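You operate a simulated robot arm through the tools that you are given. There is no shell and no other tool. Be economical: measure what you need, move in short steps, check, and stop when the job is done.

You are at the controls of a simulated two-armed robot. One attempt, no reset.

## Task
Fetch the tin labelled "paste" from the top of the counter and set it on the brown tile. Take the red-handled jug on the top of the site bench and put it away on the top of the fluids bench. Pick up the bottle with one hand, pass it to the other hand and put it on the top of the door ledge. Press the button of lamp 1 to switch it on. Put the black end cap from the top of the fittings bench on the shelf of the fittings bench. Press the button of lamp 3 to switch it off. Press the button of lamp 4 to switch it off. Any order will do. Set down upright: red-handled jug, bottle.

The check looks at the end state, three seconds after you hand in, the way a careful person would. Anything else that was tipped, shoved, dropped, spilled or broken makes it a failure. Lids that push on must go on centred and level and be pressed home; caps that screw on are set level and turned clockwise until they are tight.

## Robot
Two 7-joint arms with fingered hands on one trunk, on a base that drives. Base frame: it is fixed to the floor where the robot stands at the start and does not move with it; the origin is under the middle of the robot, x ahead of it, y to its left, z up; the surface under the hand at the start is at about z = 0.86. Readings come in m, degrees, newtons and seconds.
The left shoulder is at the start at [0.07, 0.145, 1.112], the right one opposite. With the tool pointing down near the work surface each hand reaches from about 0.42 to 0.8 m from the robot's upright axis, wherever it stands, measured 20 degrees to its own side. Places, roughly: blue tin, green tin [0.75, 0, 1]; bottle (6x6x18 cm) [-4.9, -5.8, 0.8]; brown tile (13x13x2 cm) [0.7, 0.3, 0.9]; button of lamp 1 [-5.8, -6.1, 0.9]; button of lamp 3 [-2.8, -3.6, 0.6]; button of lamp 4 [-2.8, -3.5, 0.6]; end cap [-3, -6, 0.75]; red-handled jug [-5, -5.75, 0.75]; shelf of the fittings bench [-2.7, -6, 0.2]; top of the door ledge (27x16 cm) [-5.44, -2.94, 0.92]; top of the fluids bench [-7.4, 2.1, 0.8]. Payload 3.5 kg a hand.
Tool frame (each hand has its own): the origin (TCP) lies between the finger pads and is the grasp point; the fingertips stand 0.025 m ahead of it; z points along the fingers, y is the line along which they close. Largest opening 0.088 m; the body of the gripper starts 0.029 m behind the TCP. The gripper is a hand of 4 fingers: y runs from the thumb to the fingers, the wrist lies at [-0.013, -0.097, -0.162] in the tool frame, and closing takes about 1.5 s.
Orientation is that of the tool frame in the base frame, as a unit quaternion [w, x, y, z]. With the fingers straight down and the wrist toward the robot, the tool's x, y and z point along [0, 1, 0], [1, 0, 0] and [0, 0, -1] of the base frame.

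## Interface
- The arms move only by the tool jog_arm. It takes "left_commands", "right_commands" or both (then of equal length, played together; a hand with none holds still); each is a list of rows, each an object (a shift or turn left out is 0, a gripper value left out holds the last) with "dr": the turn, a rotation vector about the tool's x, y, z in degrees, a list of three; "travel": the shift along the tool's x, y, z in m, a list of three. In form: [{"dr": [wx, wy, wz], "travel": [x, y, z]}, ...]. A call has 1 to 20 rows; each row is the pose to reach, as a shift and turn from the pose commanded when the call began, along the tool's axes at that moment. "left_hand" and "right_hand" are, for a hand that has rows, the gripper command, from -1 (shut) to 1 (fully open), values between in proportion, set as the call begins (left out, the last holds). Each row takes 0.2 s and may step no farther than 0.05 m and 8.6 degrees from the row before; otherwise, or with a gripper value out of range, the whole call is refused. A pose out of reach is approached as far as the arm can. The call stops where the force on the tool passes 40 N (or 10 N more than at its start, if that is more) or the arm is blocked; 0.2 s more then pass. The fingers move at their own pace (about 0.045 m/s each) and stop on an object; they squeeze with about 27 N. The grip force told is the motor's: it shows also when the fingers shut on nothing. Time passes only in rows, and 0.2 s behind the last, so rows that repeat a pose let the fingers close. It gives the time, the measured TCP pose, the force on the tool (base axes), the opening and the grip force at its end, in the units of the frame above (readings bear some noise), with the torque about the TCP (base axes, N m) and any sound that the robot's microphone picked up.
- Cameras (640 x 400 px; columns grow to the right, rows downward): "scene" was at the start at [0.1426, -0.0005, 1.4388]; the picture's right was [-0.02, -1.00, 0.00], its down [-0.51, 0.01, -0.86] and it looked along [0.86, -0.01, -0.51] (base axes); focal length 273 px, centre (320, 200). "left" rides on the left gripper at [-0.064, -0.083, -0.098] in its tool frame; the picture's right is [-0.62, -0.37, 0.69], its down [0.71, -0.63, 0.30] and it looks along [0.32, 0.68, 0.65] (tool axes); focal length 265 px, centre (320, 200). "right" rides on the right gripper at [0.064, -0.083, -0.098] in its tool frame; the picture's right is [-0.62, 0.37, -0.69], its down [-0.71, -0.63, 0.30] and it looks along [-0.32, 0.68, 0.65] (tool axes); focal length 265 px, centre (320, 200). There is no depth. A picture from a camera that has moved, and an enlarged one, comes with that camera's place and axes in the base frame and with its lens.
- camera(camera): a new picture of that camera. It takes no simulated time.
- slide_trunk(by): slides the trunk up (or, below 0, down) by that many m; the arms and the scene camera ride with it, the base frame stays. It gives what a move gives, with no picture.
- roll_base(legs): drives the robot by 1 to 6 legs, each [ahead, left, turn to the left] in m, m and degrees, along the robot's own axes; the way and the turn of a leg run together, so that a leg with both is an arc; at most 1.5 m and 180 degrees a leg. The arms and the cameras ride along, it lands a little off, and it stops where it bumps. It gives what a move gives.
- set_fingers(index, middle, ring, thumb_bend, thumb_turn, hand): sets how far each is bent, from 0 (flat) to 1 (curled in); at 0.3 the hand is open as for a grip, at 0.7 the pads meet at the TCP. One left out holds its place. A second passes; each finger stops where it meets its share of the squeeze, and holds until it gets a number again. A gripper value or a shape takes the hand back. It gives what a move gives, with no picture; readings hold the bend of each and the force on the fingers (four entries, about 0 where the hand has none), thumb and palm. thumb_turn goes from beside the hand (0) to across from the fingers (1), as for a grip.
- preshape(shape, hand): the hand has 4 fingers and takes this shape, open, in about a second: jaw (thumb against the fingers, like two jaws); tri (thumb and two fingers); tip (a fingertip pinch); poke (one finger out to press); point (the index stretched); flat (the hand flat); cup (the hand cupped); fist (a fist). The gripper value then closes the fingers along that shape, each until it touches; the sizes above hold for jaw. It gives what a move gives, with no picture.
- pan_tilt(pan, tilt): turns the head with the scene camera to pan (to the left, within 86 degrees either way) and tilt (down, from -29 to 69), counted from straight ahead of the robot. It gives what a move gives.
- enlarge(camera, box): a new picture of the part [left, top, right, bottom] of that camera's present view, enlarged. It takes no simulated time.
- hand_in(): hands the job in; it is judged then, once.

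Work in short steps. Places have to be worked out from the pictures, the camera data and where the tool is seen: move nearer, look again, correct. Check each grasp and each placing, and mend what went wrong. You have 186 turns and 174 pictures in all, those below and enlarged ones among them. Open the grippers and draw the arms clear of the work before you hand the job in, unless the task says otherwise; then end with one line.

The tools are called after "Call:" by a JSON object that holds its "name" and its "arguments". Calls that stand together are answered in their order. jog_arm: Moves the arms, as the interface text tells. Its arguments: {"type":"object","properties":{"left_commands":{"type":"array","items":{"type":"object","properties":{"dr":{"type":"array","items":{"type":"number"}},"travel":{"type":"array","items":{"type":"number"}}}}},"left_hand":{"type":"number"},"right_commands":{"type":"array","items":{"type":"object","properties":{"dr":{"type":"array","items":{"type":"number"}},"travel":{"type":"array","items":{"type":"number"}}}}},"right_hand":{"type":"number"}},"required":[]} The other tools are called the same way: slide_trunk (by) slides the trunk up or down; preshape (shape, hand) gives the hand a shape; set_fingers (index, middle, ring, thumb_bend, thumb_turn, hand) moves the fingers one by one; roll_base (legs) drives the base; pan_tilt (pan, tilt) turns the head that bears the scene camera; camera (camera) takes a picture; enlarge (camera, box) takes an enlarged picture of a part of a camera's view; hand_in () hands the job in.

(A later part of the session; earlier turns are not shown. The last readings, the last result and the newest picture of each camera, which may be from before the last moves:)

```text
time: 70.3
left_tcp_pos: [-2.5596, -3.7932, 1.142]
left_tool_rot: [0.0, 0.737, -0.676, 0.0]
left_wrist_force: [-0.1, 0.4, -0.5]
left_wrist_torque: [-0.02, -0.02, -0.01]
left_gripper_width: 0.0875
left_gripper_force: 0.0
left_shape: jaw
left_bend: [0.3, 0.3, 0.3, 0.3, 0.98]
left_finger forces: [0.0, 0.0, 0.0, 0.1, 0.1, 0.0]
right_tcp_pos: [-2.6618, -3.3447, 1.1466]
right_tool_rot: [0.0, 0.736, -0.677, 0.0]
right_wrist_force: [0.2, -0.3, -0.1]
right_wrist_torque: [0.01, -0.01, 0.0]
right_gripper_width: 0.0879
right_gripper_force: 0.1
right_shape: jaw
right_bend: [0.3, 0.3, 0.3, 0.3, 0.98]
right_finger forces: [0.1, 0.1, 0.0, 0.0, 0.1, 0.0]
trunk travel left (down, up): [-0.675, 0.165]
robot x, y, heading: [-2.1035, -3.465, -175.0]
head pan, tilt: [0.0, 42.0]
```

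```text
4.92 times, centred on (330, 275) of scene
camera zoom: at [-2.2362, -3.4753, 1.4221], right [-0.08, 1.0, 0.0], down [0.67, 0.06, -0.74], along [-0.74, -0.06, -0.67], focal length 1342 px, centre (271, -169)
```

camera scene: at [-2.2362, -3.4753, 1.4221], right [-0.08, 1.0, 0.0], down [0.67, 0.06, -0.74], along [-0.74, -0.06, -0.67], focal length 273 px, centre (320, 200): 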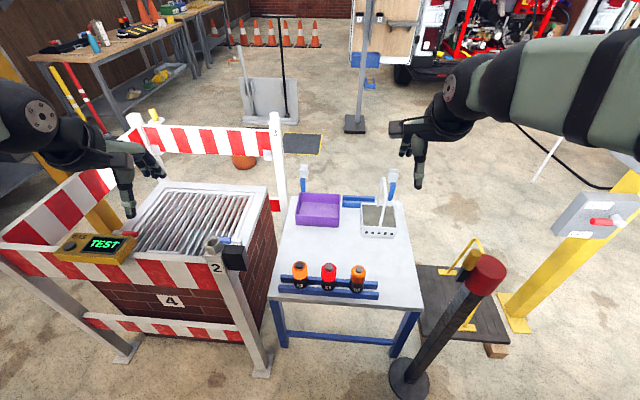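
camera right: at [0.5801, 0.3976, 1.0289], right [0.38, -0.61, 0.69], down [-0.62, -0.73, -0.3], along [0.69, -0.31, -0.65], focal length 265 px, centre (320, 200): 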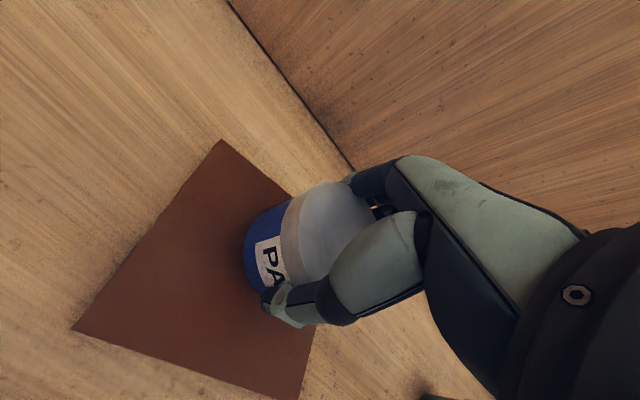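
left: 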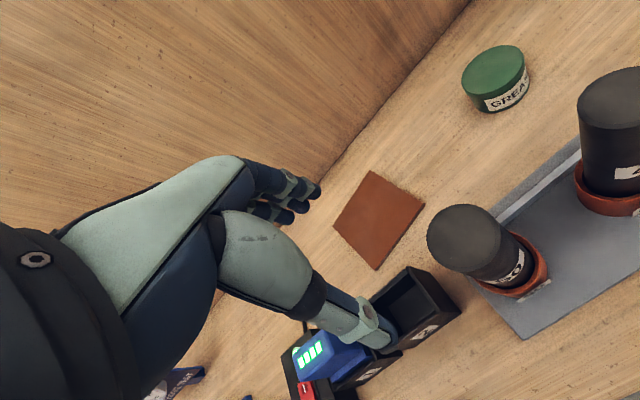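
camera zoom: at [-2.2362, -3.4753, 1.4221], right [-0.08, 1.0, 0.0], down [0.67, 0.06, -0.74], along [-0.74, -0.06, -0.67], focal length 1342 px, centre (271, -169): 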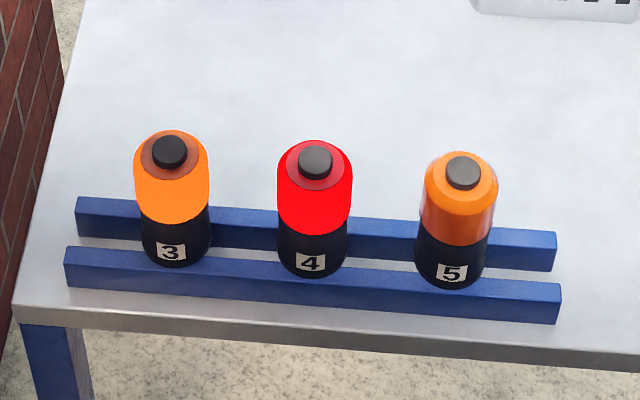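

Lamps 3 and 4 are both lit with buttons on top. I shape the right hand to poke and see where the fingertip is.

Call:
{"name": "preshape", "arguments": {"hand": "right", "shape": "poke"}}

Call:
{"name": "camera", "arguments": {"camera": "right"}}

Call:
{"name": "enlarge", "arguments": {"camera": "scene", "box": [360, 70, 520, 200]}}

```text
time: 71.2
left_tcp_pos: [-2.5597, -3.7938, 1.1412]
left_tool_rot: [0.0, 0.737, -0.676, 0.0]
left_wrist_force: [-0.2, 0.5, -0.4]
left_wrist_torque: [0.0, -0.02, 0.04]
left_gripper_width: 0.0878
left_gripper_force: 0.2
left_shape: jaw
left_bend: [0.3, 0.3, 0.3, 0.3, 0.98]
left_finger forces: [0.0, 0.1, 0.0, 0.0, 0.1, 0.0]
right_tcp_pos: [-2.6621, -3.3452, 1.1461]
right_tool_rot: [0.0, 0.736, -0.677, 0.0]
right_wrist_force: [-0.6, -0.1, -0.2]
right_wrist_torque: [0.0, 0.02, -0.02]
right_gripper_width: 0.0004
right_gripper_force: 0.1
right_shape: poke
right_bend: [0.7, 0.7, 0.99, 1.0, 1.0]
right_finger forces: [0.0, 0.0, 0.1, 0.0, 0.1, 0.0]
trunk travel left (down, up): [-0.675, 0.165]
robot x, y, heading: [-2.105, -3.4665, -175.2]
head pan, tilt: [0.0, 42.0]
```

```text
146 pictures are left
camera right: at [-2.5735, -3.4031, 1.2445], right [-0.42, 0.59, 0.69], down [0.57, 0.76, -0.3], along [-0.71, 0.27, -0.65], focal length 265 px, centre (320, 200)
```

right: 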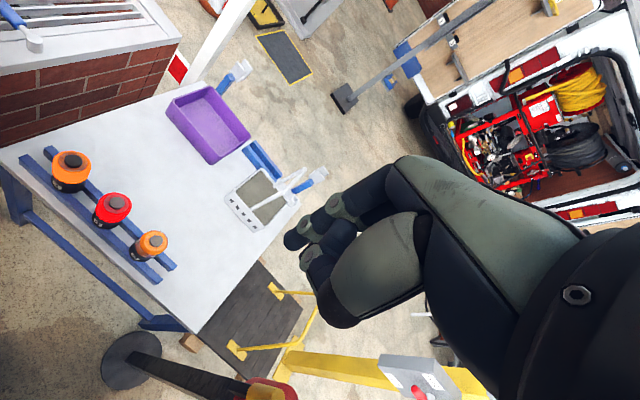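

```text
3.08 times, centred on (440, 135) of scene
camera zoom: at [-2.2362, -3.4754, 1.422], right [-0.08, 1.0, 0.0], down [0.67, 0.06, -0.74], along [-0.74, -0.06, -0.67], focal length 839 px, centre (-49, 400)
```

zoom: 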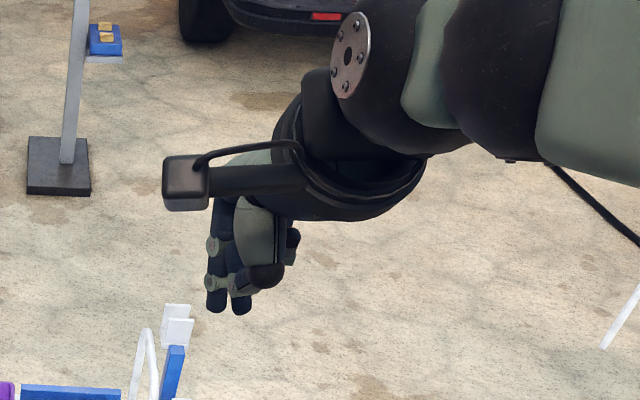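

Call:
{"name": "enlarge", "arguments": {"camera": "right", "box": [260, 170, 420, 330]}}

```text
2.50 times, centred on (340, 250) of right
camera zoom: at [-2.5735, -3.4031, 1.2445], right [-0.42, 0.59, 0.69], down [0.57, 0.76, -0.3], along [-0.71, 0.27, -0.65], focal length 664 px, centre (270, 75)
```

zoom: 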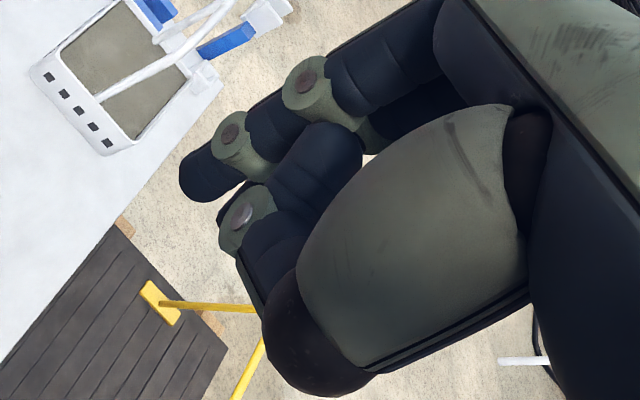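

The poking tip is half hidden behind the thumb. I try the "point" shape, whose fingertip should be easier to see.

Call:
{"name": "preshape", "arguments": {"hand": "right", "shape": "point"}}

Call:
{"name": "camera", "arguments": {"camera": "right"}}

Call:
{"name": "enlarge", "arguments": {"camera": "scene", "box": [360, 70, 520, 200]}}

```text
time: 72.1
left_tcp_pos: [-2.5587, -3.7937, 1.1409]
left_tool_rot: [0.001, 0.736, -0.677, 0.0]
left_wrist_force: [0.0, -0.2, 0.8]
left_wrist_torque: [-0.02, -0.01, 0.0]
left_gripper_width: 0.0874
left_gripper_force: 0.1
left_shape: jaw
left_bend: [0.3, 0.3, 0.3, 0.3, 0.98]
left_finger forces: [0.0, 0.0, 0.1, 0.0, 0.1, 0.0]
right_tcp_pos: [-2.6619, -3.3455, 1.1458]
right_tool_rot: [0.0, 0.736, -0.677, 0.0]
right_wrist_force: [0.1, 0.4, -0.2]
right_wrist_torque: [0.0, 0.0, 0.02]
right_gripper_width: 0.0002
right_gripper_force: 0.1
right_shape: point
right_bend: [0.2, 1.0, 1.0, 0.98, 0.88]
right_finger forces: [0.0, 0.0, 0.0, 0.1, 0.0, 0.0]
trunk travel left (down, up): [-0.675, 0.165]
robot x, y, heading: [-2.104, -3.4673, -175.3]
head pan, tilt: [0.0, 42.0]
```

```text
143 pictures are left
camera right: at [-2.5734, -3.4031, 1.2445], right [-0.42, 0.59, 0.69], down [0.57, 0.76, -0.3], along [-0.71, 0.27, -0.65], focal length 265 px, centre (320, 200)
```

right: 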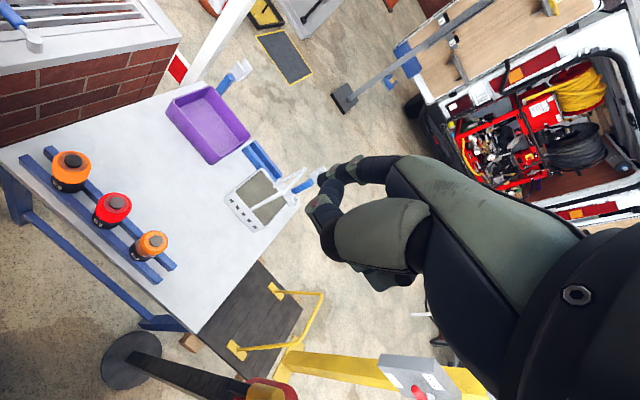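

```text
3.08 times, centred on (440, 135) of scene
camera zoom: at [-2.2362, -3.4754, 1.422], right [-0.08, 1.0, 0.0], down [0.67, 0.06, -0.74], along [-0.74, -0.06, -0.67], focal length 839 px, centre (-49, 400)
```

zoom: 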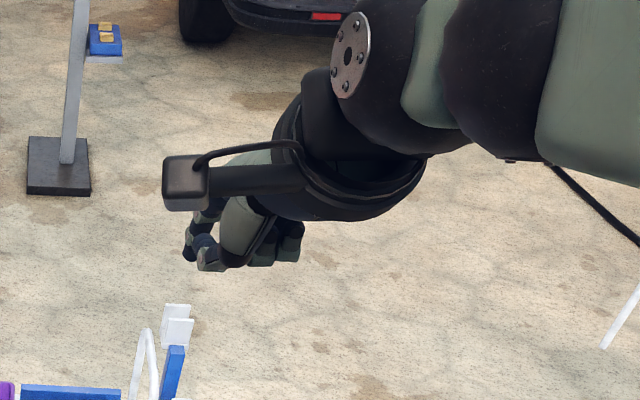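

That tip isn't visible either. A closed fingertip pinch should put the tips on the tool axis; I try that.

Call:
{"name": "preshape", "arguments": {"hand": "right", "shape": "tip"}}

Call:
{"name": "jog_arm", "arguments": {"right_commands": [{}, {}, {}, {}, {}, {}, {}, {}], "right_hand": -1}}

Call:
{"name": "enlarge", "arguments": {"camera": "right", "box": [260, 170, 420, 330]}}

Call:
{"name": "enlarge", "arguments": {"camera": "scene", "box": [360, 70, 520, 200]}}

```text
time: 73.0
left_tcp_pos: [-2.5599, -3.7936, 1.1421]
left_tool_rot: [0.0, 0.736, -0.676, 0.001]
left_wrist_force: [-0.1, 0.0, 0.1]
left_wrist_torque: [0.0, -0.02, -0.03]
left_gripper_width: 0.0875
left_gripper_force: 0.0
left_shape: jaw
left_bend: [0.3, 0.3, 0.3, 0.3, 0.98]
left_finger forces: [0.0, 0.1, 0.0, 0.0, 0.1, 0.0]
right_tcp_pos: [-2.6624, -3.3458, 1.1453]
right_tool_rot: [-0.001, 0.736, -0.677, 0.0]
right_wrist_force: [-0.4, -0.2, -0.3]
right_wrist_torque: [-0.02, -0.01, -0.02]
right_gripper_width: 0.0878
right_gripper_force: 0.0
right_shape: tip
right_bend: [0.3, 0.98, 0.99, 0.3, 0.97]
right_finger forces: [0.0, 0.1, 0.1, 0.0, 0.1, 0.0]
trunk travel left (down, up): [-0.675, 0.165]
robot x, y, heading: [-2.1057, -3.4644, -175.0]
head pan, tilt: [0.0, 42.0]
```

```text
time: 74.8
left_tcp_pos: [-2.5606, -3.7932, 1.1417]
left_tool_rot: [0.0, 0.737, -0.676, 0.0]
left_wrist_force: [-0.8, -0.6, -0.1]
left_wrist_torque: [0.0, -0.02, -0.01]
left_gripper_width: 0.0877
left_gripper_force: 0.0
left_shape: jaw
left_bend: [0.3, 0.3, 0.3, 0.3, 0.98]
left_finger forces: [0.0, 0.0, 0.0, 0.0, 0.0, 0.0]
right_tcp_pos: [-2.6617, -3.3459, 1.1467]
right_tool_rot: [0.0, 0.736, -0.677, 0.0]
right_wrist_force: [-0.5, 0.5, 0.1]
right_wrist_torque: [-0.03, 0.04, -0.03]
right_gripper_width: 0.0001
right_gripper_force: 27.2
right_shape: tip
right_bend: [0.7, 1.0, 1.0, 0.77, 1.0]
right_finger forces: [0.1, 0.0, 0.0, 0.0, 0.1, 0.0]
trunk travel left (down, up): [-0.675, 0.165]
robot x, y, heading: [-2.1049, -3.4665, -175.0]
head pan, tilt: [0.0, 42.0]
```

```text
2.50 times, centred on (340, 250) of right
camera zoom: at [-2.5734, -3.4031, 1.2445], right [-0.42, 0.59, 0.69], down [0.57, 0.76, -0.3], along [-0.71, 0.27, -0.65], focal length 664 px, centre (270, 75)
```

zoom: 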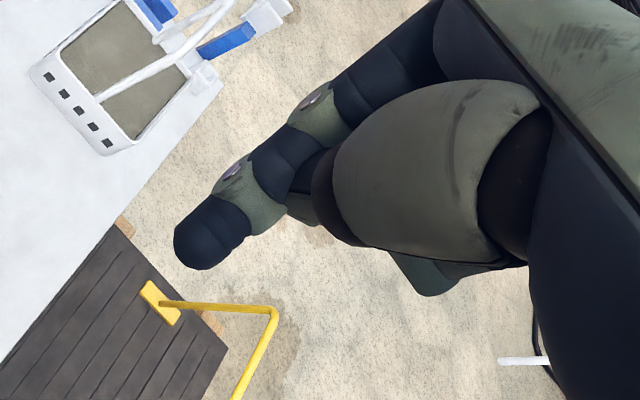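

```text
3.08 times, centred on (440, 135) of scene
camera zoom: at [-2.2362, -3.4754, 1.422], right [-0.08, 1.0, 0.0], down [0.67, 0.06, -0.74], along [-0.74, -0.06, -0.67], focal length 839 px, centre (-49, 400)
```

zoom: 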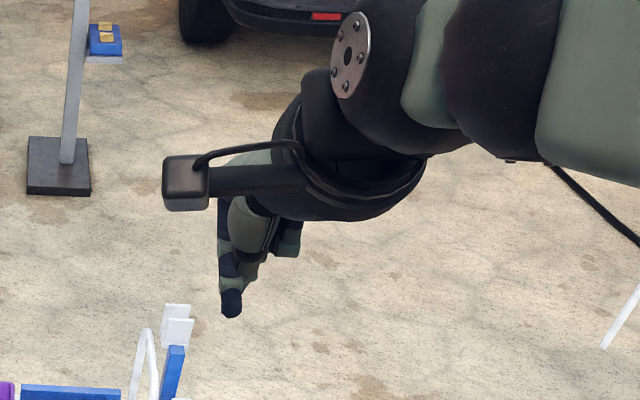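

The pinch gives a single tip about 25 mm nearer me than the TCP and 10 mm below it. Buttons come out at about (-2.757,-3.49,0.66) for lamp 4 and (-2.76,-3.588,0.66) for lamp 3. I move above lamp 4.

Call:
{"name": "jog_arm", "arguments": {"right_commands": [{"travel": [0.033, 0.033, 0]}, {"travel": [0.066, 0.065, 0]}, {"travel": [0.099, 0.098, 0]}, {"travel": [0.1316, 0.1304, 0]}, {"travel": [0.1316, 0.1304, 0.05]}, {"travel": [0.1316, 0.1304, 0.1]}, {"travel": [0.1316, 0.1304, 0.15]}, {"travel": [0.1316, 0.1304, 0.2]}, {"travel": [0.1316, 0.1304, 0.25]}, {"travel": [0.1316, 0.1304, 0.3]}, {"travel": [0.1316, 0.1304, 0.345]}, {"travel": [0.1316, 0.1304, 0.375]}]}}

Call:
{"name": "enlarge", "arguments": {"camera": "scene", "box": [240, 180, 420, 310]}}

Call:
{"name": "camera", "arguments": {"camera": "right"}}

```text
time: 77.4
left_tcp_pos: [-2.5602, -3.7942, 1.1419]
left_tool_rot: [0.0, 0.736, -0.676, 0.0]
left_wrist_force: [-0.5, 1.0, 0.0]
left_wrist_torque: [-0.01, 0.01, 0.0]
left_gripper_width: 0.0875
left_gripper_force: 0.1
left_shape: jaw
left_bend: [0.3, 0.3, 0.3, 0.3, 0.98]
left_finger forces: [0.0, 0.1, 0.0, 0.1, 0.0, 0.0]
right_tcp_pos: [-2.7791, -3.4862, 0.7694]
right_tool_rot: [0.0, 0.736, -0.677, 0.0]
right_wrist_force: [-0.1, 0.0, 0.0]
right_wrist_torque: [-0.01, -0.01, -0.01]
right_gripper_width: 0.0001
right_gripper_force: 27.5
right_shape: tip
right_bend: [0.7, 1.0, 1.0, 0.77, 1.0]
right_finger forces: [0.1, 0.1, 0.1, 0.1, 0.0, 0.1]
trunk travel left (down, up): [-0.675, 0.165]
robot x, y, heading: [-2.1077, -3.4688, -175.2]
head pan, tilt: [0.0, 42.0]
```

```text
3.08 times, centred on (330, 245) of scene
camera zoom: at [-2.2369, -3.4756, 1.422], right [-0.08, 1.0, 0.0], down [0.67, 0.06, -0.74], along [-0.74, -0.06, -0.67], focal length 839 px, centre (289, 62)
```

zoom: 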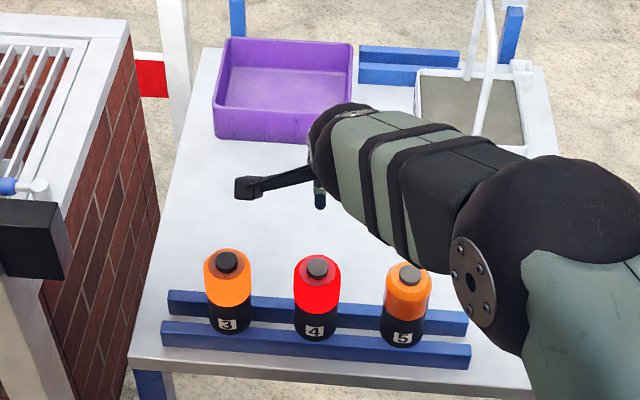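

```text
138 pictures are left
camera right: at [-2.6907, -3.544, 0.868], right [-0.42, 0.59, 0.69], down [0.57, 0.76, -0.3], along [-0.71, 0.27, -0.65], focal length 265 px, centre (320, 200)
```

right: 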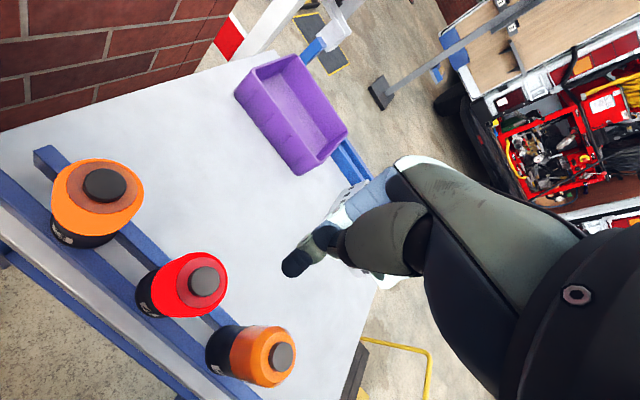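

The tip is nearly right above lamp 4's button, about 0.095 m up. I descend most of it and verify.

Call:
{"name": "jog_arm", "arguments": {"right_commands": [{"travel": [0.001, -0.004, 0.03]}, {"travel": [0.001, -0.004, 0.06]}, {"travel": [0.001, -0.004, 0.075]}]}}

Call:
{"name": "camera", "arguments": {"camera": "right"}}

Call:
{"name": "enlarge", "arguments": {"camera": "scene", "box": [265, 235, 395, 315]}}

```text
time: 78.2
left_tcp_pos: [-2.5604, -3.7947, 1.1422]
left_tool_rot: [0.0, 0.737, -0.676, -0.001]
left_wrist_force: [0.8, -0.4, 0.5]
left_wrist_torque: [0.0, 0.01, 0.0]
left_gripper_width: 0.0871
left_gripper_force: 0.0
left_shape: jaw
left_bend: [0.3, 0.3, 0.3, 0.3, 0.98]
left_finger forces: [0.0, 0.0, 0.0, 0.1, 0.1, 0.1]
right_tcp_pos: [-2.7758, -3.4904, 0.6967]
right_tool_rot: [0.0, 0.736, -0.677, 0.0]
right_wrist_force: [-0.1, 0.2, 1.5]
right_wrist_torque: [0.0, 0.02, -0.02]
right_gripper_width: 0.0001
right_gripper_force: 27.3
right_shape: tip
right_bend: [0.7, 1.0, 1.0, 0.77, 1.0]
right_finger forces: [0.0, 0.0, 0.1, 0.0, 0.0, 0.0]
trunk travel left (down, up): [-0.675, 0.165]
robot x, y, heading: [-2.1065, -3.4633, -175.1]
head pan, tilt: [0.0, 42.0]
```

```text
137 pictures are left
camera right: at [-2.6861, -3.5478, 0.7955], right [-0.42, 0.59, 0.69], down [0.57, 0.77, -0.3], along [-0.71, 0.27, -0.65], focal length 265 px, centre (320, 200)
```

right: 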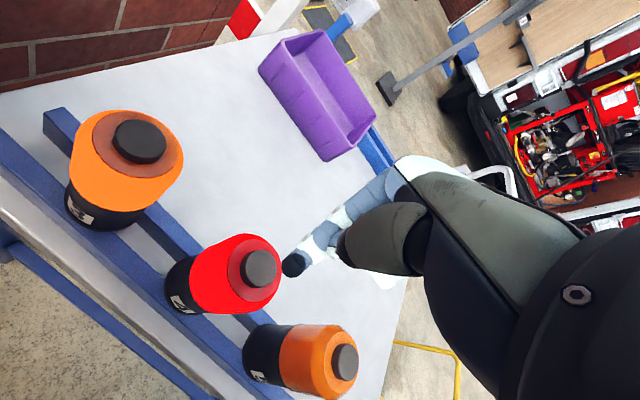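

```text
4.92 times, centred on (330, 275) of scene
camera zoom: at [-2.2361, -3.4753, 1.4221], right [-0.08, 1.0, 0.0], down [0.67, 0.06, -0.74], along [-0.74, -0.06, -0.67], focal length 1342 px, centre (271, -169)
```

zoom: 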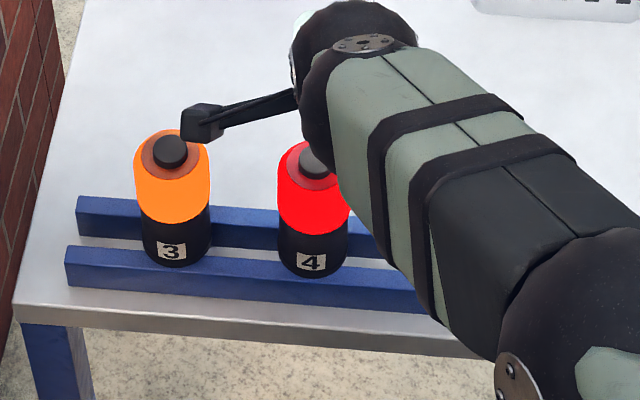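

Tip sits ~6 mm off in each direction and ~2.4 cm up. I correct and press down gradually.

Call:
{"name": "jog_arm", "arguments": {"right_commands": [{"travel": [0.0065, -0.0055, 0.0]}, {"travel": [0.0065, -0.0055, 0.012]}, {"travel": [0.0065, -0.0055, 0.02]}]}}

Call:
{"name": "camera", "arguments": {"camera": "right"}}

```text
time: 79.0
left_tcp_pos: [-2.5603, -3.7943, 1.1407]
left_tool_rot: [0.0, 0.737, -0.676, 0.0]
left_wrist_force: [-0.3, 0.5, -0.1]
left_wrist_torque: [-0.02, 0.01, -0.03]
left_gripper_width: 0.0877
left_gripper_force: 0.0
left_shape: jaw
left_bend: [0.3, 0.3, 0.3, 0.3, 0.98]
left_finger forces: [0.0, 0.0, 0.0, 0.0, 0.0, 0.1]
right_tcp_pos: [-2.7674, -3.4945, 0.6757]
right_tool_rot: [-0.001, 0.737, -0.676, 0.001]
right_wrist_force: [0.4, -0.5, 0.1]
right_wrist_torque: [0.01, 0.04, 0.0]
right_gripper_width: 0.0001
right_gripper_force: 27.6
right_shape: tip
right_bend: [0.7, 1.0, 1.0, 0.77, 1.0]
right_finger forces: [0.0, 0.0, 0.0, 0.0, 0.0, 0.0]
right hand out of reach, approached as far as the arm can: row 3
trunk travel left (down, up): [-0.675, 0.165]
robot x, y, heading: [-2.1042, -3.4617, -175.2]
head pan, tilt: [0.0, 42.0]
```

```text
135 pictures are left
camera right: at [-2.6781, -3.5523, 0.7747], right [-0.42, 0.59, 0.69], down [0.57, 0.76, -0.3], along [-0.71, 0.27, -0.65], focal length 265 px, centre (320, 200)
```

right: 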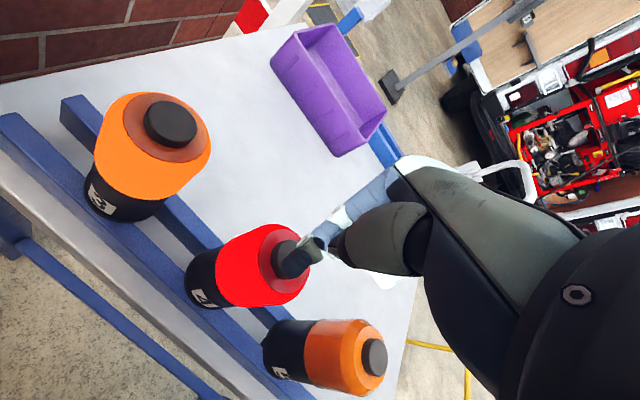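

The arm is at its reach limit downward. I raise both hands 0.1, slide the trunk down 0.1, then continue.

Call:
{"name": "jog_arm", "arguments": {"right_commands": [{"travel": [0, 0, -0.05]}, {"travel": [0, 0, -0.1]}], "left_commands": [{"travel": [0, 0, -0.05]}, {"travel": [0, 0, -0.1]}]}}

Call:
{"name": "slide_trunk", "arguments": {"by": -0.1}}

Call:
{"name": "camera", "arguments": {"camera": "right"}}

```text
time: 79.6
left_tcp_pos: [-2.5596, -3.7951, 1.2382]
left_tool_rot: [0.001, 0.737, -0.676, 0.0]
left_wrist_force: [-0.2, 0.0, 0.3]
left_wrist_torque: [0.0, 0.03, 0.04]
left_gripper_width: 0.0876
left_gripper_force: 0.1
left_shape: jaw
left_bend: [0.3, 0.3, 0.3, 0.3, 0.98]
left_finger forces: [0.0, 0.0, 0.1, 0.1, 0.1, 0.0]
right_tcp_pos: [-2.7669, -3.4953, 0.7801]
right_tool_rot: [0.0, 0.737, -0.676, 0.0]
right_wrist_force: [-0.2, 0.6, -0.2]
right_wrist_torque: [0.01, 0.01, -0.01]
right_gripper_width: 0.0001
right_gripper_force: 27.2
right_shape: tip
right_bend: [0.7, 1.0, 1.0, 0.77, 1.0]
right_finger forces: [0.1, 0.0, 0.0, 0.0, 0.1, 0.0]
trunk travel left (down, up): [-0.675, 0.165]
robot x, y, heading: [-2.1042, -3.464, -174.9]
head pan, tilt: [0.0, 42.0]
```

```text
time: 80.9
left_tcp_pos: [-2.5601, -3.7947, 1.1366]
left_tool_rot: [0.0, 0.736, -0.677, 0.0]
left_wrist_force: [1.0, -0.4, 0.5]
left_wrist_torque: [0.01, 0.03, -0.04]
left_gripper_width: 0.0877
left_gripper_force: 0.0
left_shape: jaw
left_bend: [0.3, 0.3, 0.3, 0.3, 0.98]
left_finger forces: [0.0, 0.0, 0.1, 0.0, 0.0, 0.0]
right_tcp_pos: [-2.7691, -3.4952, 0.6782]
right_tool_rot: [0.0, 0.736, -0.677, -0.001]
right_wrist_force: [-0.3, 0.1, -0.5]
right_wrist_torque: [0.01, -0.03, 0.0]
right_gripper_width: 0.0
right_gripper_force: 26.9
right_shape: tip
right_bend: [0.7, 1.0, 1.0, 0.77, 1.0]
right_finger forces: [0.0, 0.0, 0.0, 0.0, 0.1, 0.1]
trunk travel left (down, up): [-0.575, 0.265]
robot x, y, heading: [-2.1045, -3.4629, -175.0]
head pan, tilt: [0.0, 42.0]
```

```text
134 pictures are left
camera right: at [-2.6799, -3.5523, 0.7769], right [-0.42, 0.59, 0.69], down [0.57, 0.76, -0.3], along [-0.71, 0.27, -0.65], focal length 265 px, centre (320, 200)
```

right: 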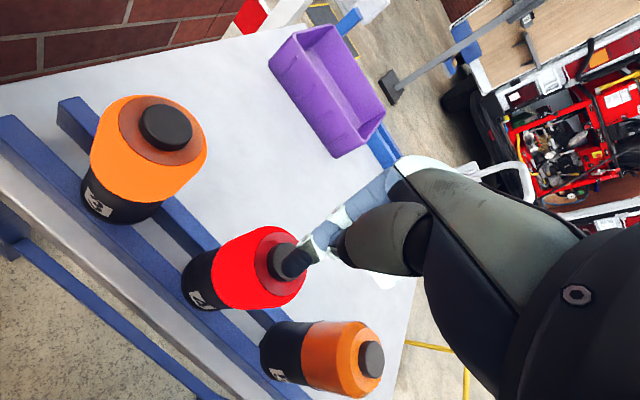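

The tip overlaps the button now. I press down in 3 mm steps.

Call:
{"name": "jog_arm", "arguments": {"right_commands": [{"travel": [0.001, 0.0, 0.003]}, {"travel": [0.001, 0.0, 0.006]}, {"travel": [0.001, 0.0, 0.009]}, {"travel": [0.001, 0.0, 0.012]}]}}

Call:
{"name": "camera", "arguments": {"camera": "right"}}

```text
time: 81.9
left_tcp_pos: [-2.5606, -3.7937, 1.1382]
left_tool_rot: [0.0, 0.736, -0.677, 0.0]
left_wrist_force: [-0.4, 0.5, 0.2]
left_wrist_torque: [-0.02, -0.03, 0.03]
left_gripper_width: 0.0875
left_gripper_force: 0.1
left_shape: jaw
left_bend: [0.3, 0.3, 0.3, 0.3, 0.98]
left_finger forces: [0.1, 0.1, 0.1, 0.1, 0.0, 0.1]
right_tcp_pos: [-2.7691, -3.4944, 0.6655]
right_tool_rot: [-0.001, 0.736, -0.677, 0.0]
right_wrist_force: [0.3, -0.1, 0.0]
right_wrist_torque: [0.02, 0.0, 0.0]
right_gripper_width: 0.0
right_gripper_force: 26.6
right_shape: tip
right_bend: [0.7, 1.0, 1.0, 0.77, 1.0]
right_finger forces: [0.0, 0.0, 0.0, 0.0, 0.0, 0.0]
trunk travel left (down, up): [-0.575, 0.265]
robot x, y, heading: [-2.1045, -3.4598, -175.0]
head pan, tilt: [0.0, 42.0]
```

```text
133 pictures are left
camera right: at [-2.6801, -3.5526, 0.7642], right [-0.42, 0.59, 0.69], down [0.57, 0.76, -0.3], along [-0.71, 0.27, -0.65], focal length 265 px, centre (320, 200)
```

right: 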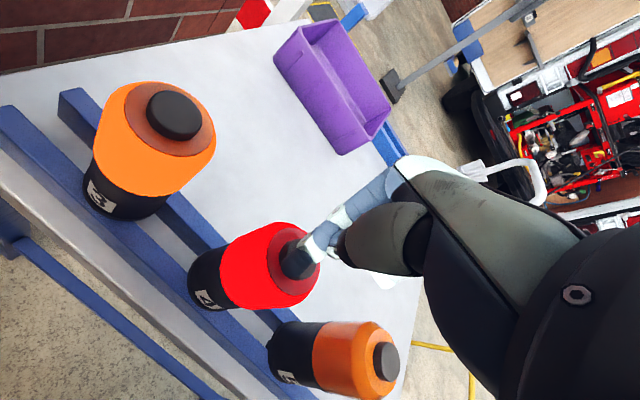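

Call:
{"name": "jog_arm", "arguments": {"right_commands": [{"travel": [0.001, 0.0, 0.003]}, {"travel": [0.001, 0.0, 0.006]}, {"travel": [0.001, 0.0, 0.009]}, {"travel": [0.001, 0.0, 0.012]}]}}

Call:
{"name": "camera", "arguments": {"camera": "right"}}

```text
time: 82.9
left_tcp_pos: [-2.5578, -3.7936, 1.1393]
left_tool_rot: [0.001, 0.737, -0.676, -0.001]
left_wrist_force: [-0.2, 0.0, -0.9]
left_wrist_torque: [0.03, 0.03, 0.02]
left_gripper_width: 0.0878
left_gripper_force: 0.1
left_shape: jaw
left_bend: [0.3, 0.3, 0.3, 0.3, 0.98]
left_finger forces: [0.0, 0.0, 0.0, 0.1, 0.2, 0.0]
right_tcp_pos: [-2.7685, -3.4946, 0.6588]
right_tool_rot: [0.004, 0.736, -0.677, -0.002]
right_wrist_force: [2.0, 0.1, 16.1]
right_wrist_torque: [0.01, 0.21, 0.0]
right_gripper_width: 0.0
right_gripper_force: 26.9
right_shape: tip
right_bend: [0.7, 1.0, 1.0, 0.79, 1.0]
right_finger forces: [0.0, 0.1, 0.1, 0.1, 17.2, 0.0]
trunk travel left (down, up): [-0.575, 0.265]
robot x, y, heading: [-2.1053, -3.4636, -175.2]
head pan, tilt: [0.0, 42.0]
heard: click
```

```text
132 pictures are left
camera right: at [-2.6793, -3.5532, 0.7562], right [-0.41, 0.59, 0.7], down [0.57, 0.76, -0.31], along [-0.71, 0.27, -0.65], focal length 265 px, centre (320, 200)
```

right: 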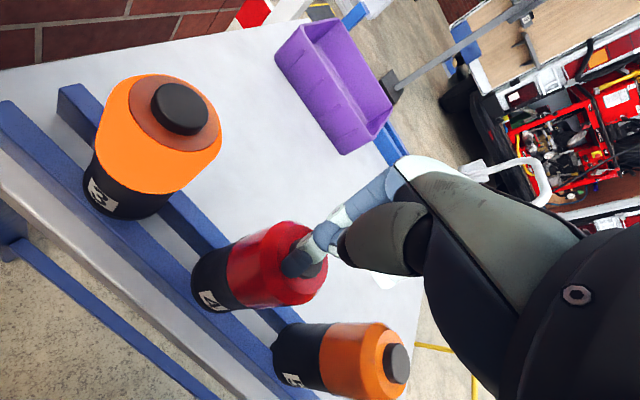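

Click heard and lamp 4 is off. I lift, shift 0.10 m over to lamp 3, and look.

Call:
{"name": "jog_arm", "arguments": {"right_commands": [{"travel": [0, 0, -0.03]}, {"travel": [0, 0, -0.06]}, {"travel": [0.04, 0.003, -0.06]}, {"travel": [0.08, 0.006, -0.06]}, {"travel": [0.1, 0.007, -0.06]}, {"travel": [0.1, 0.007, -0.035]}]}}

Call:
{"name": "camera", "arguments": {"camera": "right"}}

```text
time: 84.3
left_tcp_pos: [-2.5624, -3.7954, 1.1364]
left_tool_rot: [0.0, 0.737, -0.676, -0.001]
left_wrist_force: [-0.4, 0.6, -0.6]
left_wrist_torque: [0.03, 0.0, 0.03]
left_gripper_width: 0.088
left_gripper_force: 0.0
left_shape: jaw
left_bend: [0.3, 0.3, 0.3, 0.3, 0.98]
left_finger forces: [0.0, 0.0, 0.0, 0.0, 0.1, 0.1]
right_tcp_pos: [-2.7578, -3.5711, 0.7199]
right_tool_rot: [0.0, 0.736, -0.677, 0.0]
right_wrist_force: [0.7, 0.2, 0.3]
right_wrist_torque: [-0.03, 0.02, 0.01]
right_gripper_width: 0.0001
right_gripper_force: 26.8
right_shape: tip
right_bend: [0.7, 1.0, 1.0, 0.77, 1.0]
right_finger forces: [0.0, 0.1, 0.0, 0.0, 0.0, 0.0]
right hand out of reach, approached as far as the arm can: row 4, 5, 6
trunk travel left (down, up): [-0.575, 0.265]
robot x, y, heading: [-2.1016, -3.4658, -175.2]
head pan, tilt: [0.0, 42.0]
```

```text
131 pictures are left
camera right: at [-2.6692, -3.6287, 0.8177], right [-0.42, 0.59, 0.69], down [0.57, 0.76, -0.3], along [-0.71, 0.27, -0.65], focal length 265 px, centre (320, 200)
```

right: 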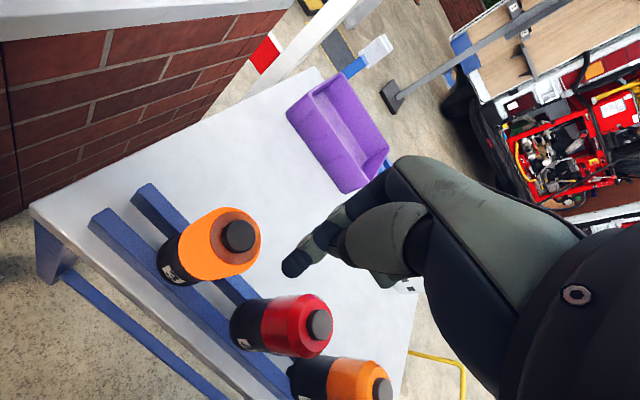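

Out of reach leftward, so I shift the base 0.1 m left with the hand raised, then correct.

Call:
{"name": "jog_arm", "arguments": {"right_commands": [{"travel": [0, 0, -0.04]}]}}

Call:
{"name": "roll_base", "arguments": {"legs": [[0, 0.1, 0]]}}

Call:
{"name": "camera", "arguments": {"camera": "right"}}

```text
time: 84.7
left_tcp_pos: [-2.5601, -3.7946, 1.1379]
left_tool_rot: [0.0, 0.736, -0.677, 0.0]
left_wrist_force: [-0.3, 0.1, 0.5]
left_wrist_torque: [0.02, 0.03, -0.01]
left_gripper_width: 0.0875
left_gripper_force: 0.1
left_shape: jaw
left_bend: [0.3, 0.3, 0.3, 0.3, 0.98]
left_finger forces: [0.1, 0.1, 0.0, 0.0, 0.1, 0.0]
right_tcp_pos: [-2.7572, -3.5701, 0.7603]
right_tool_rot: [-0.001, 0.737, -0.676, 0.0]
right_wrist_force: [-0.2, 0.9, -0.1]
right_wrist_torque: [0.0, -0.01, 0.0]
right_gripper_width: 0.0004
right_gripper_force: 26.9
right_shape: tip
right_bend: [0.7, 1.0, 1.0, 0.77, 1.0]
right_finger forces: [0.0, 0.0, 0.0, 0.1, 0.0, 0.0]
trunk travel left (down, up): [-0.575, 0.265]
robot x, y, heading: [-2.1053, -3.4627, -175.4]
head pan, tilt: [0.0, 42.0]
```

```text
time: 85.8
left_tcp_pos: [-2.5549, -3.8615, 1.1365]
left_tool_rot: [-0.001, 0.736, -0.677, -0.001]
left_wrist_force: [0.6, -0.2, -0.1]
left_wrist_torque: [0.04, 0.06, 0.07]
left_gripper_width: 0.0876
left_gripper_force: 0.1
left_shape: jaw
left_bend: [0.3, 0.3, 0.3, 0.3, 0.98]
left_finger forces: [0.0, 0.0, 0.1, 0.1, 0.1, 0.1]
right_tcp_pos: [-2.7548, -3.627, 0.7622]
right_tool_rot: [-0.008, 0.735, -0.679, -0.006]
right_wrist_force: [0.3, -0.4, 0.0]
right_wrist_torque: [0.0, 0.03, -0.01]
right_gripper_width: 0.0
right_gripper_force: 27.6
right_shape: tip
right_bend: [0.7, 1.0, 1.0, 0.77, 1.0]
right_finger forces: [0.0, 0.0, 0.0, 0.0, 0.1, 0.0]
trunk travel left (down, up): [-0.575, 0.265]
robot x, y, heading: [-2.0973, -3.5288, -175.3]
head pan, tilt: [0.0, 42.0]
stopped in leg 1: the force on the tool passed its limit at 186 N (the readings are from after the stop); the commanded pose is now the measured one
```

```text
130 pictures are left
camera right: at [-2.6668, -3.6862, 0.858], right [-0.42, 0.58, 0.7], down [0.57, 0.77, -0.29], along [-0.71, 0.28, -0.65], focal length 265 px, centre (320, 200)
```

right: 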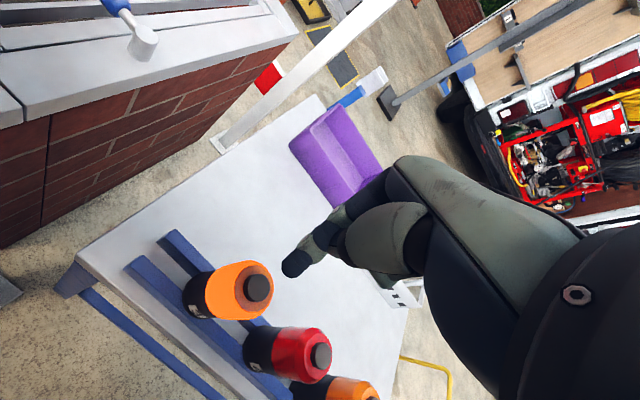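

Something was bumped (186 N) - probably the hand against the barrier's end post. I check the scene.

Call:
{"name": "camera", "arguments": {"camera": "scene"}}

```text
129 pictures are left
camera scene: at [-2.2293, -3.5427, 1.3222], right [-0.08, 1.0, 0.0], down [0.67, 0.06, -0.74], along [-0.74, -0.06, -0.67], focal length 273 px, centre (320, 200)
```

scene: 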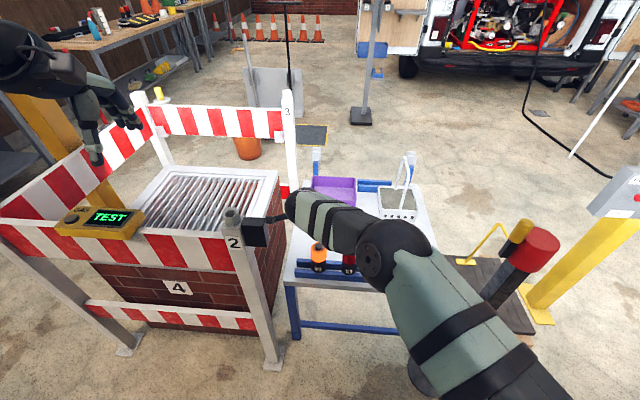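

The camera bracket touched the black box on post 2; everything still stands. I move the hand away from it over lamp 3 and re-measure.

Call:
{"name": "jog_arm", "arguments": {"right_commands": [{"travel": [-0.033, 0.01, 0]}, {"travel": [-0.033, 0.01, 0.03]}, {"travel": [-0.033, 0.01, 0.06]}]}}

Call:
{"name": "camera", "arguments": {"camera": "right"}}

Call:
{"name": "enlarge", "arguments": {"camera": "scene", "box": [200, 180, 380, 300]}}

```text
time: 86.6
left_tcp_pos: [-2.5571, -3.8591, 1.1358]
left_tool_rot: [-0.001, 0.736, -0.677, 0.001]
left_wrist_force: [0.2, -0.6, 0.6]
left_wrist_torque: [0.03, -0.02, 0.0]
left_gripper_width: 0.0879
left_gripper_force: 0.0
left_shape: jaw
left_bend: [0.3, 0.3, 0.3, 0.3, 0.98]
left_finger forces: [0.0, 0.0, 0.0, 0.1, 0.0, 0.0]
right_tcp_pos: [-2.771, -3.5929, 0.7002]
right_tool_rot: [-0.006, 0.735, -0.678, -0.005]
right_wrist_force: [-0.3, -1.4, -0.5]
right_wrist_torque: [0.0, -0.03, 0.01]
right_gripper_width: 0.0
right_gripper_force: 26.7
right_shape: tip
right_bend: [0.7, 1.0, 1.0, 0.77, 1.0]
right_finger forces: [0.0, 0.1, 0.0, 0.0, 0.1, 0.1]
trunk travel left (down, up): [-0.575, 0.265]
robot x, y, heading: [-2.0994, -3.5311, -175.5]
head pan, tilt: [0.0, 42.0]
```

```text
128 pictures are left
camera right: at [-2.6821, -3.6528, 0.7978], right [-0.42, 0.58, 0.7], down [0.57, 0.77, -0.29], along [-0.71, 0.28, -0.65], focal length 265 px, centre (320, 200)
```

right: 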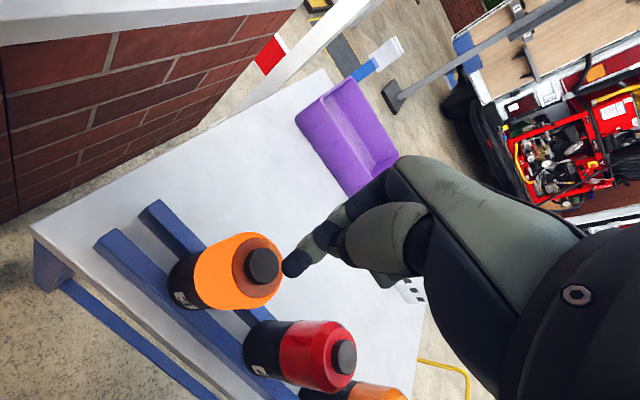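

```text
3.33 times, centred on (290, 240) of scene
camera zoom: at [-2.2321, -3.5398, 1.322], right [-0.08, 1.0, 0.0], down [0.67, 0.05, -0.74], along [-0.74, -0.06, -0.67], focal length 909 px, centre (420, 67)
```

zoom: 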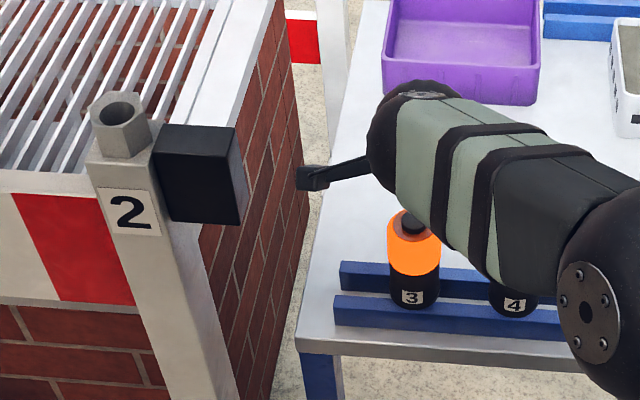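

The tip lines up with lamp 3's button. I press down.

Call:
{"name": "jog_arm", "arguments": {"right_commands": [{"travel": [0.001, 0, 0.015]}, {"travel": [0.001, 0, 0.028]}, {"travel": [0.001, 0, 0.033]}, {"travel": [0.001, 0, 0.036]}, {"travel": [0.001, 0, 0.039]}, {"travel": [0.001, 0, 0.042]}]}}

Call:
{"name": "camera", "arguments": {"camera": "right"}}

```text
time: 88.0
left_tcp_pos: [-2.5576, -3.8596, 1.1368]
left_tool_rot: [-0.001, 0.736, -0.677, 0.0]
left_wrist_force: [-0.5, -0.3, 0.1]
left_wrist_torque: [0.0, 0.03, 0.0]
left_gripper_width: 0.0878
left_gripper_force: 0.0
left_shape: jaw
left_bend: [0.3, 0.3, 0.3, 0.3, 0.98]
left_finger forces: [0.1, 0.0, 0.1, 0.0, 0.1, 0.0]
right_tcp_pos: [-2.769, -3.5924, 0.6601]
right_tool_rot: [-0.006, 0.735, -0.678, -0.006]
right_wrist_force: [-1.4, 0.1, 4.0]
right_wrist_torque: [0.0, 0.08, 0.01]
right_gripper_width: 0.0001
right_gripper_force: 26.5
right_shape: tip
right_bend: [0.7, 1.0, 1.0, 0.77, 1.0]
right_finger forces: [0.0, 0.0, 0.0, 0.1, 3.4, 0.0]
trunk travel left (down, up): [-0.575, 0.265]
robot x, y, heading: [-2.1015, -3.529, -175.4]
head pan, tilt: [0.0, 42.0]
heard: click
```

```text
126 pictures are left
camera right: at [-2.6803, -3.6526, 0.7566], right [-0.42, 0.58, 0.7], down [0.57, 0.77, -0.29], along [-0.71, 0.28, -0.65], focal length 265 px, centre (320, 200)
```

right: 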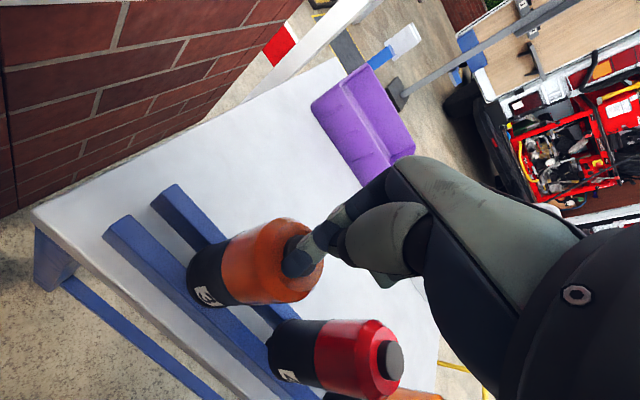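

Lamp 3 is off too. I raise the right hand clear, restore the trunk, and turn to face south toward the fittings bench.

Call:
{"name": "jog_arm", "arguments": {"right_commands": [{"travel": [0, 0, -0.05]}, {"travel": [0, 0, -0.1]}, {"travel": [0, 0, -0.15]}, {"travel": [0, 0, -0.2]}, {"travel": [-0.02, -0.03, -0.24]}, {"travel": [-0.04, -0.06, -0.27]}, {"travel": [-0.06, -0.09, -0.3]}, {"travel": [-0.08, -0.12, -0.33]}, {"travel": [-0.1, -0.15, -0.36]}, {"travel": [-0.12, -0.15, -0.4]}]}}

Call:
{"name": "slide_trunk", "arguments": {"by": 0.1}}

Call:
{"name": "roll_base", "arguments": {"legs": [[-0.05, 0, 0], [0, 0, 85]]}}

Call:
{"name": "pan_tilt", "arguments": {"pan": 0, "tilt": 22}}

Call:
{"name": "camera", "arguments": {"camera": "scene"}}

```text
refused: row 5 steps farther than a row can; nothing moved
```

```text
time: 89.3
left_tcp_pos: [-2.5571, -3.8585, 1.2367]
left_tool_rot: [-0.001, 0.737, -0.676, 0.0]
left_wrist_force: [0.6, -0.3, 0.5]
left_wrist_torque: [0.02, 0.02, 0.03]
left_gripper_width: 0.0878
left_gripper_force: 0.1
left_shape: jaw
left_bend: [0.3, 0.3, 0.3, 0.3, 0.98]
left_finger forces: [0.1, 0.0, 0.1, 0.0, 0.0, 0.1]
right_tcp_pos: [-2.7684, -3.5921, 0.7581]
right_tool_rot: [-0.007, 0.735, -0.678, -0.005]
right_wrist_force: [0.1, 0.6, 0.1]
right_wrist_torque: [0.02, 0.03, -0.01]
right_gripper_width: 0.0
right_gripper_force: 27.1
right_shape: tip
right_bend: [0.7, 1.0, 1.0, 0.77, 1.0]
right_finger forces: [0.0, 0.1, 0.0, 0.1, 0.0, 0.0]
trunk travel left (down, up): [-0.675, 0.165]
robot x, y, heading: [-2.0969, -3.5303, -175.3]
head pan, tilt: [0.0, 42.0]
```

```text
time: 91.2
left_tcp_pos: [-2.4475, -3.9254, 1.2357]
left_tool_rot: [-0.001, 0.79, -0.613, 0.0]
left_wrist_force: [-0.3, 0.0, 0.0]
left_wrist_torque: [-0.01, 0.04, 0.04]
left_gripper_width: 0.0878
left_gripper_force: 0.1
left_shape: jaw
left_bend: [0.3, 0.3, 0.3, 0.3, 0.98]
left_finger forces: [0.0, 0.1, 0.0, 0.1, 0.1, 0.1]
right_tcp_pos: [-2.6999, -3.6885, 0.7553]
right_tool_rot: [-0.015, 0.787, -0.617, -0.009]
right_wrist_force: [4.8, 3.8, 2.2]
right_wrist_torque: [-0.35, 0.28, 0.31]
right_gripper_width: 0.0
right_gripper_force: 26.7
right_shape: tip
right_bend: [0.7, 1.0, 1.0, 0.77, 1.0]
right_finger forces: [0.0, 0.1, 0.0, 0.0, 0.0, 0.0]
trunk travel left (down, up): [-0.675, 0.165]
robot x, y, heading: [-2.0494, -3.5246, -165.5]
head pan, tilt: [0.0, 42.0]
stopped in leg 2: the force on the tool passed its limit at 108 N (the readings are from after the stop); the commanded pose is now the measured one
```

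```text
time: 92.0
left_tcp_pos: [-2.4455, -3.9254, 1.2361]
left_tool_rot: [-0.001, 0.79, -0.613, 0.001]
left_wrist_force: [-1.0, -0.8, -0.4]
left_wrist_torque: [-0.01, 0.01, 0.03]
left_gripper_width: 0.0878
left_gripper_force: 0.0
left_shape: jaw
left_bend: [0.3, 0.3, 0.3, 0.3, 0.98]
left_finger forces: [0.0, 0.1, 0.0, 0.1, 0.0, 0.1]
right_tcp_pos: [-2.7005, -3.6895, 0.7561]
right_tool_rot: [-0.015, 0.786, -0.618, -0.009]
right_wrist_force: [5.3, 3.2, 1.9]
right_wrist_torque: [-0.35, 0.4, 0.32]
right_gripper_width: 0.0
right_gripper_force: 26.3
right_shape: tip
right_bend: [0.7, 1.0, 1.0, 0.77, 1.0]
right_finger forces: [0.0, 0.0, 0.0, 0.1, 0.0, 0.0]
trunk travel left (down, up): [-0.675, 0.165]
robot x, y, heading: [-2.053, -3.5227, -165.8]
head pan, tilt: [0.0, 22.0]
```

```text
125 pictures are left
camera scene: at [-2.1861, -3.5592, 1.4532], right [-0.25, 0.97, 0.0], down [0.36, 0.09, -0.93], along [-0.9, -0.23, -0.37], focal length 273 px, centre (320, 200)
```

scene: 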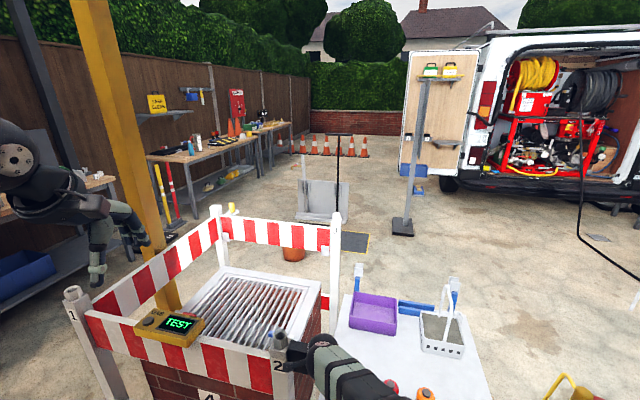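

The arm move had been refused, so the low hand met post 2. I turn back out of contact first, then raise the hand.

Call:
{"name": "roll_base", "arguments": {"legs": [[0, 0, -10]]}}

Call:
{"name": "camera", "arguments": {"camera": "right"}}

```text
time: 93.1
left_tcp_pos: [-2.5127, -3.8499, 1.2357]
left_tool_rot: [-0.002, 0.732, -0.682, 0.0]
left_wrist_force: [0.2, -0.4, -0.2]
left_wrist_torque: [-0.01, -0.01, -0.02]
left_gripper_width: 0.0878
left_gripper_force: 0.1
left_shape: jaw
left_bend: [0.3, 0.3, 0.3, 0.3, 0.98]
left_finger forces: [0.1, 0.1, 0.1, 0.1, 0.1, 0.1]
right_tcp_pos: [-2.7212, -3.5726, 0.7552]
right_tool_rot: [-0.016, 0.728, -0.686, -0.008]
right_wrist_force: [0.5, -0.4, 0.4]
right_wrist_torque: [0.0, -0.01, 0.02]
right_gripper_width: 0.0001
right_gripper_force: 27.0
right_shape: tip
right_bend: [0.7, 1.0, 1.0, 0.77, 1.0]
right_finger forces: [0.0, 0.0, 0.0, 0.0, 0.1, 0.0]
trunk travel left (down, up): [-0.675, 0.165]
robot x, y, heading: [-2.0522, -3.5243, -176.0]
head pan, tilt: [0.0, 22.0]
```

```text
124 pictures are left
camera right: at [-2.6336, -3.6352, 0.8521], right [-0.41, 0.57, 0.71], down [0.59, 0.76, -0.27], along [-0.7, 0.3, -0.65], focal length 265 px, centre (320, 200)
```

right: 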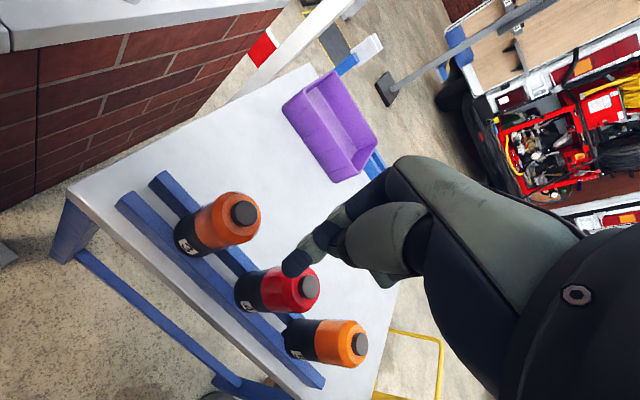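

Lamps undisturbed and off. Now I raise the right hand straight up.

Call:
{"name": "jog_arm", "arguments": {"right_commands": [{"travel": [0, 0, -0.05]}, {"travel": [0, 0, -0.1]}, {"travel": [0, 0, -0.15]}, {"travel": [0, 0, -0.2]}, {"travel": [0, 0, -0.25]}, {"travel": [0, 0, -0.3]}, {"travel": [0, 0, -0.35]}, {"travel": [0, 0, -0.4]}, {"travel": [-0.03, -0.03, -0.42]}, {"travel": [-0.06, -0.06, -0.44]}, {"travel": [-0.09, -0.09, -0.46]}, {"travel": [-0.12, -0.12, -0.46]}], "right_hand": 1}}

```text
time: 95.7
left_tcp_pos: [-2.5099, -3.8478, 1.2365]
left_tool_rot: [-0.001, 0.731, -0.682, 0.0]
left_wrist_force: [0.0, 0.7, -0.2]
left_wrist_torque: [-0.02, 0.04, -0.03]
left_gripper_width: 0.088
left_gripper_force: 0.0
left_shape: jaw
left_bend: [0.3, 0.3, 0.3, 0.3, 0.98]
left_finger forces: [0.0, 0.0, 0.0, 0.0, 0.0, 0.0]
right_tcp_pos: [-2.6113, -3.4637, 1.2222]
right_tool_rot: [-0.014, 0.729, -0.684, -0.008]
right_wrist_force: [-0.6, 0.4, -0.3]
right_wrist_torque: [-0.01, 0.03, -0.01]
right_gripper_width: 0.0879
right_gripper_force: 0.1
right_shape: tip
right_bend: [0.3, 0.98, 0.99, 0.3, 0.98]
right_finger forces: [0.0, 0.0, 0.1, 0.0, 0.0, 0.1]
trunk travel left (down, up): [-0.675, 0.165]
robot x, y, heading: [-2.0561, -3.5244, -176.2]
head pan, tilt: [0.0, 22.0]
```

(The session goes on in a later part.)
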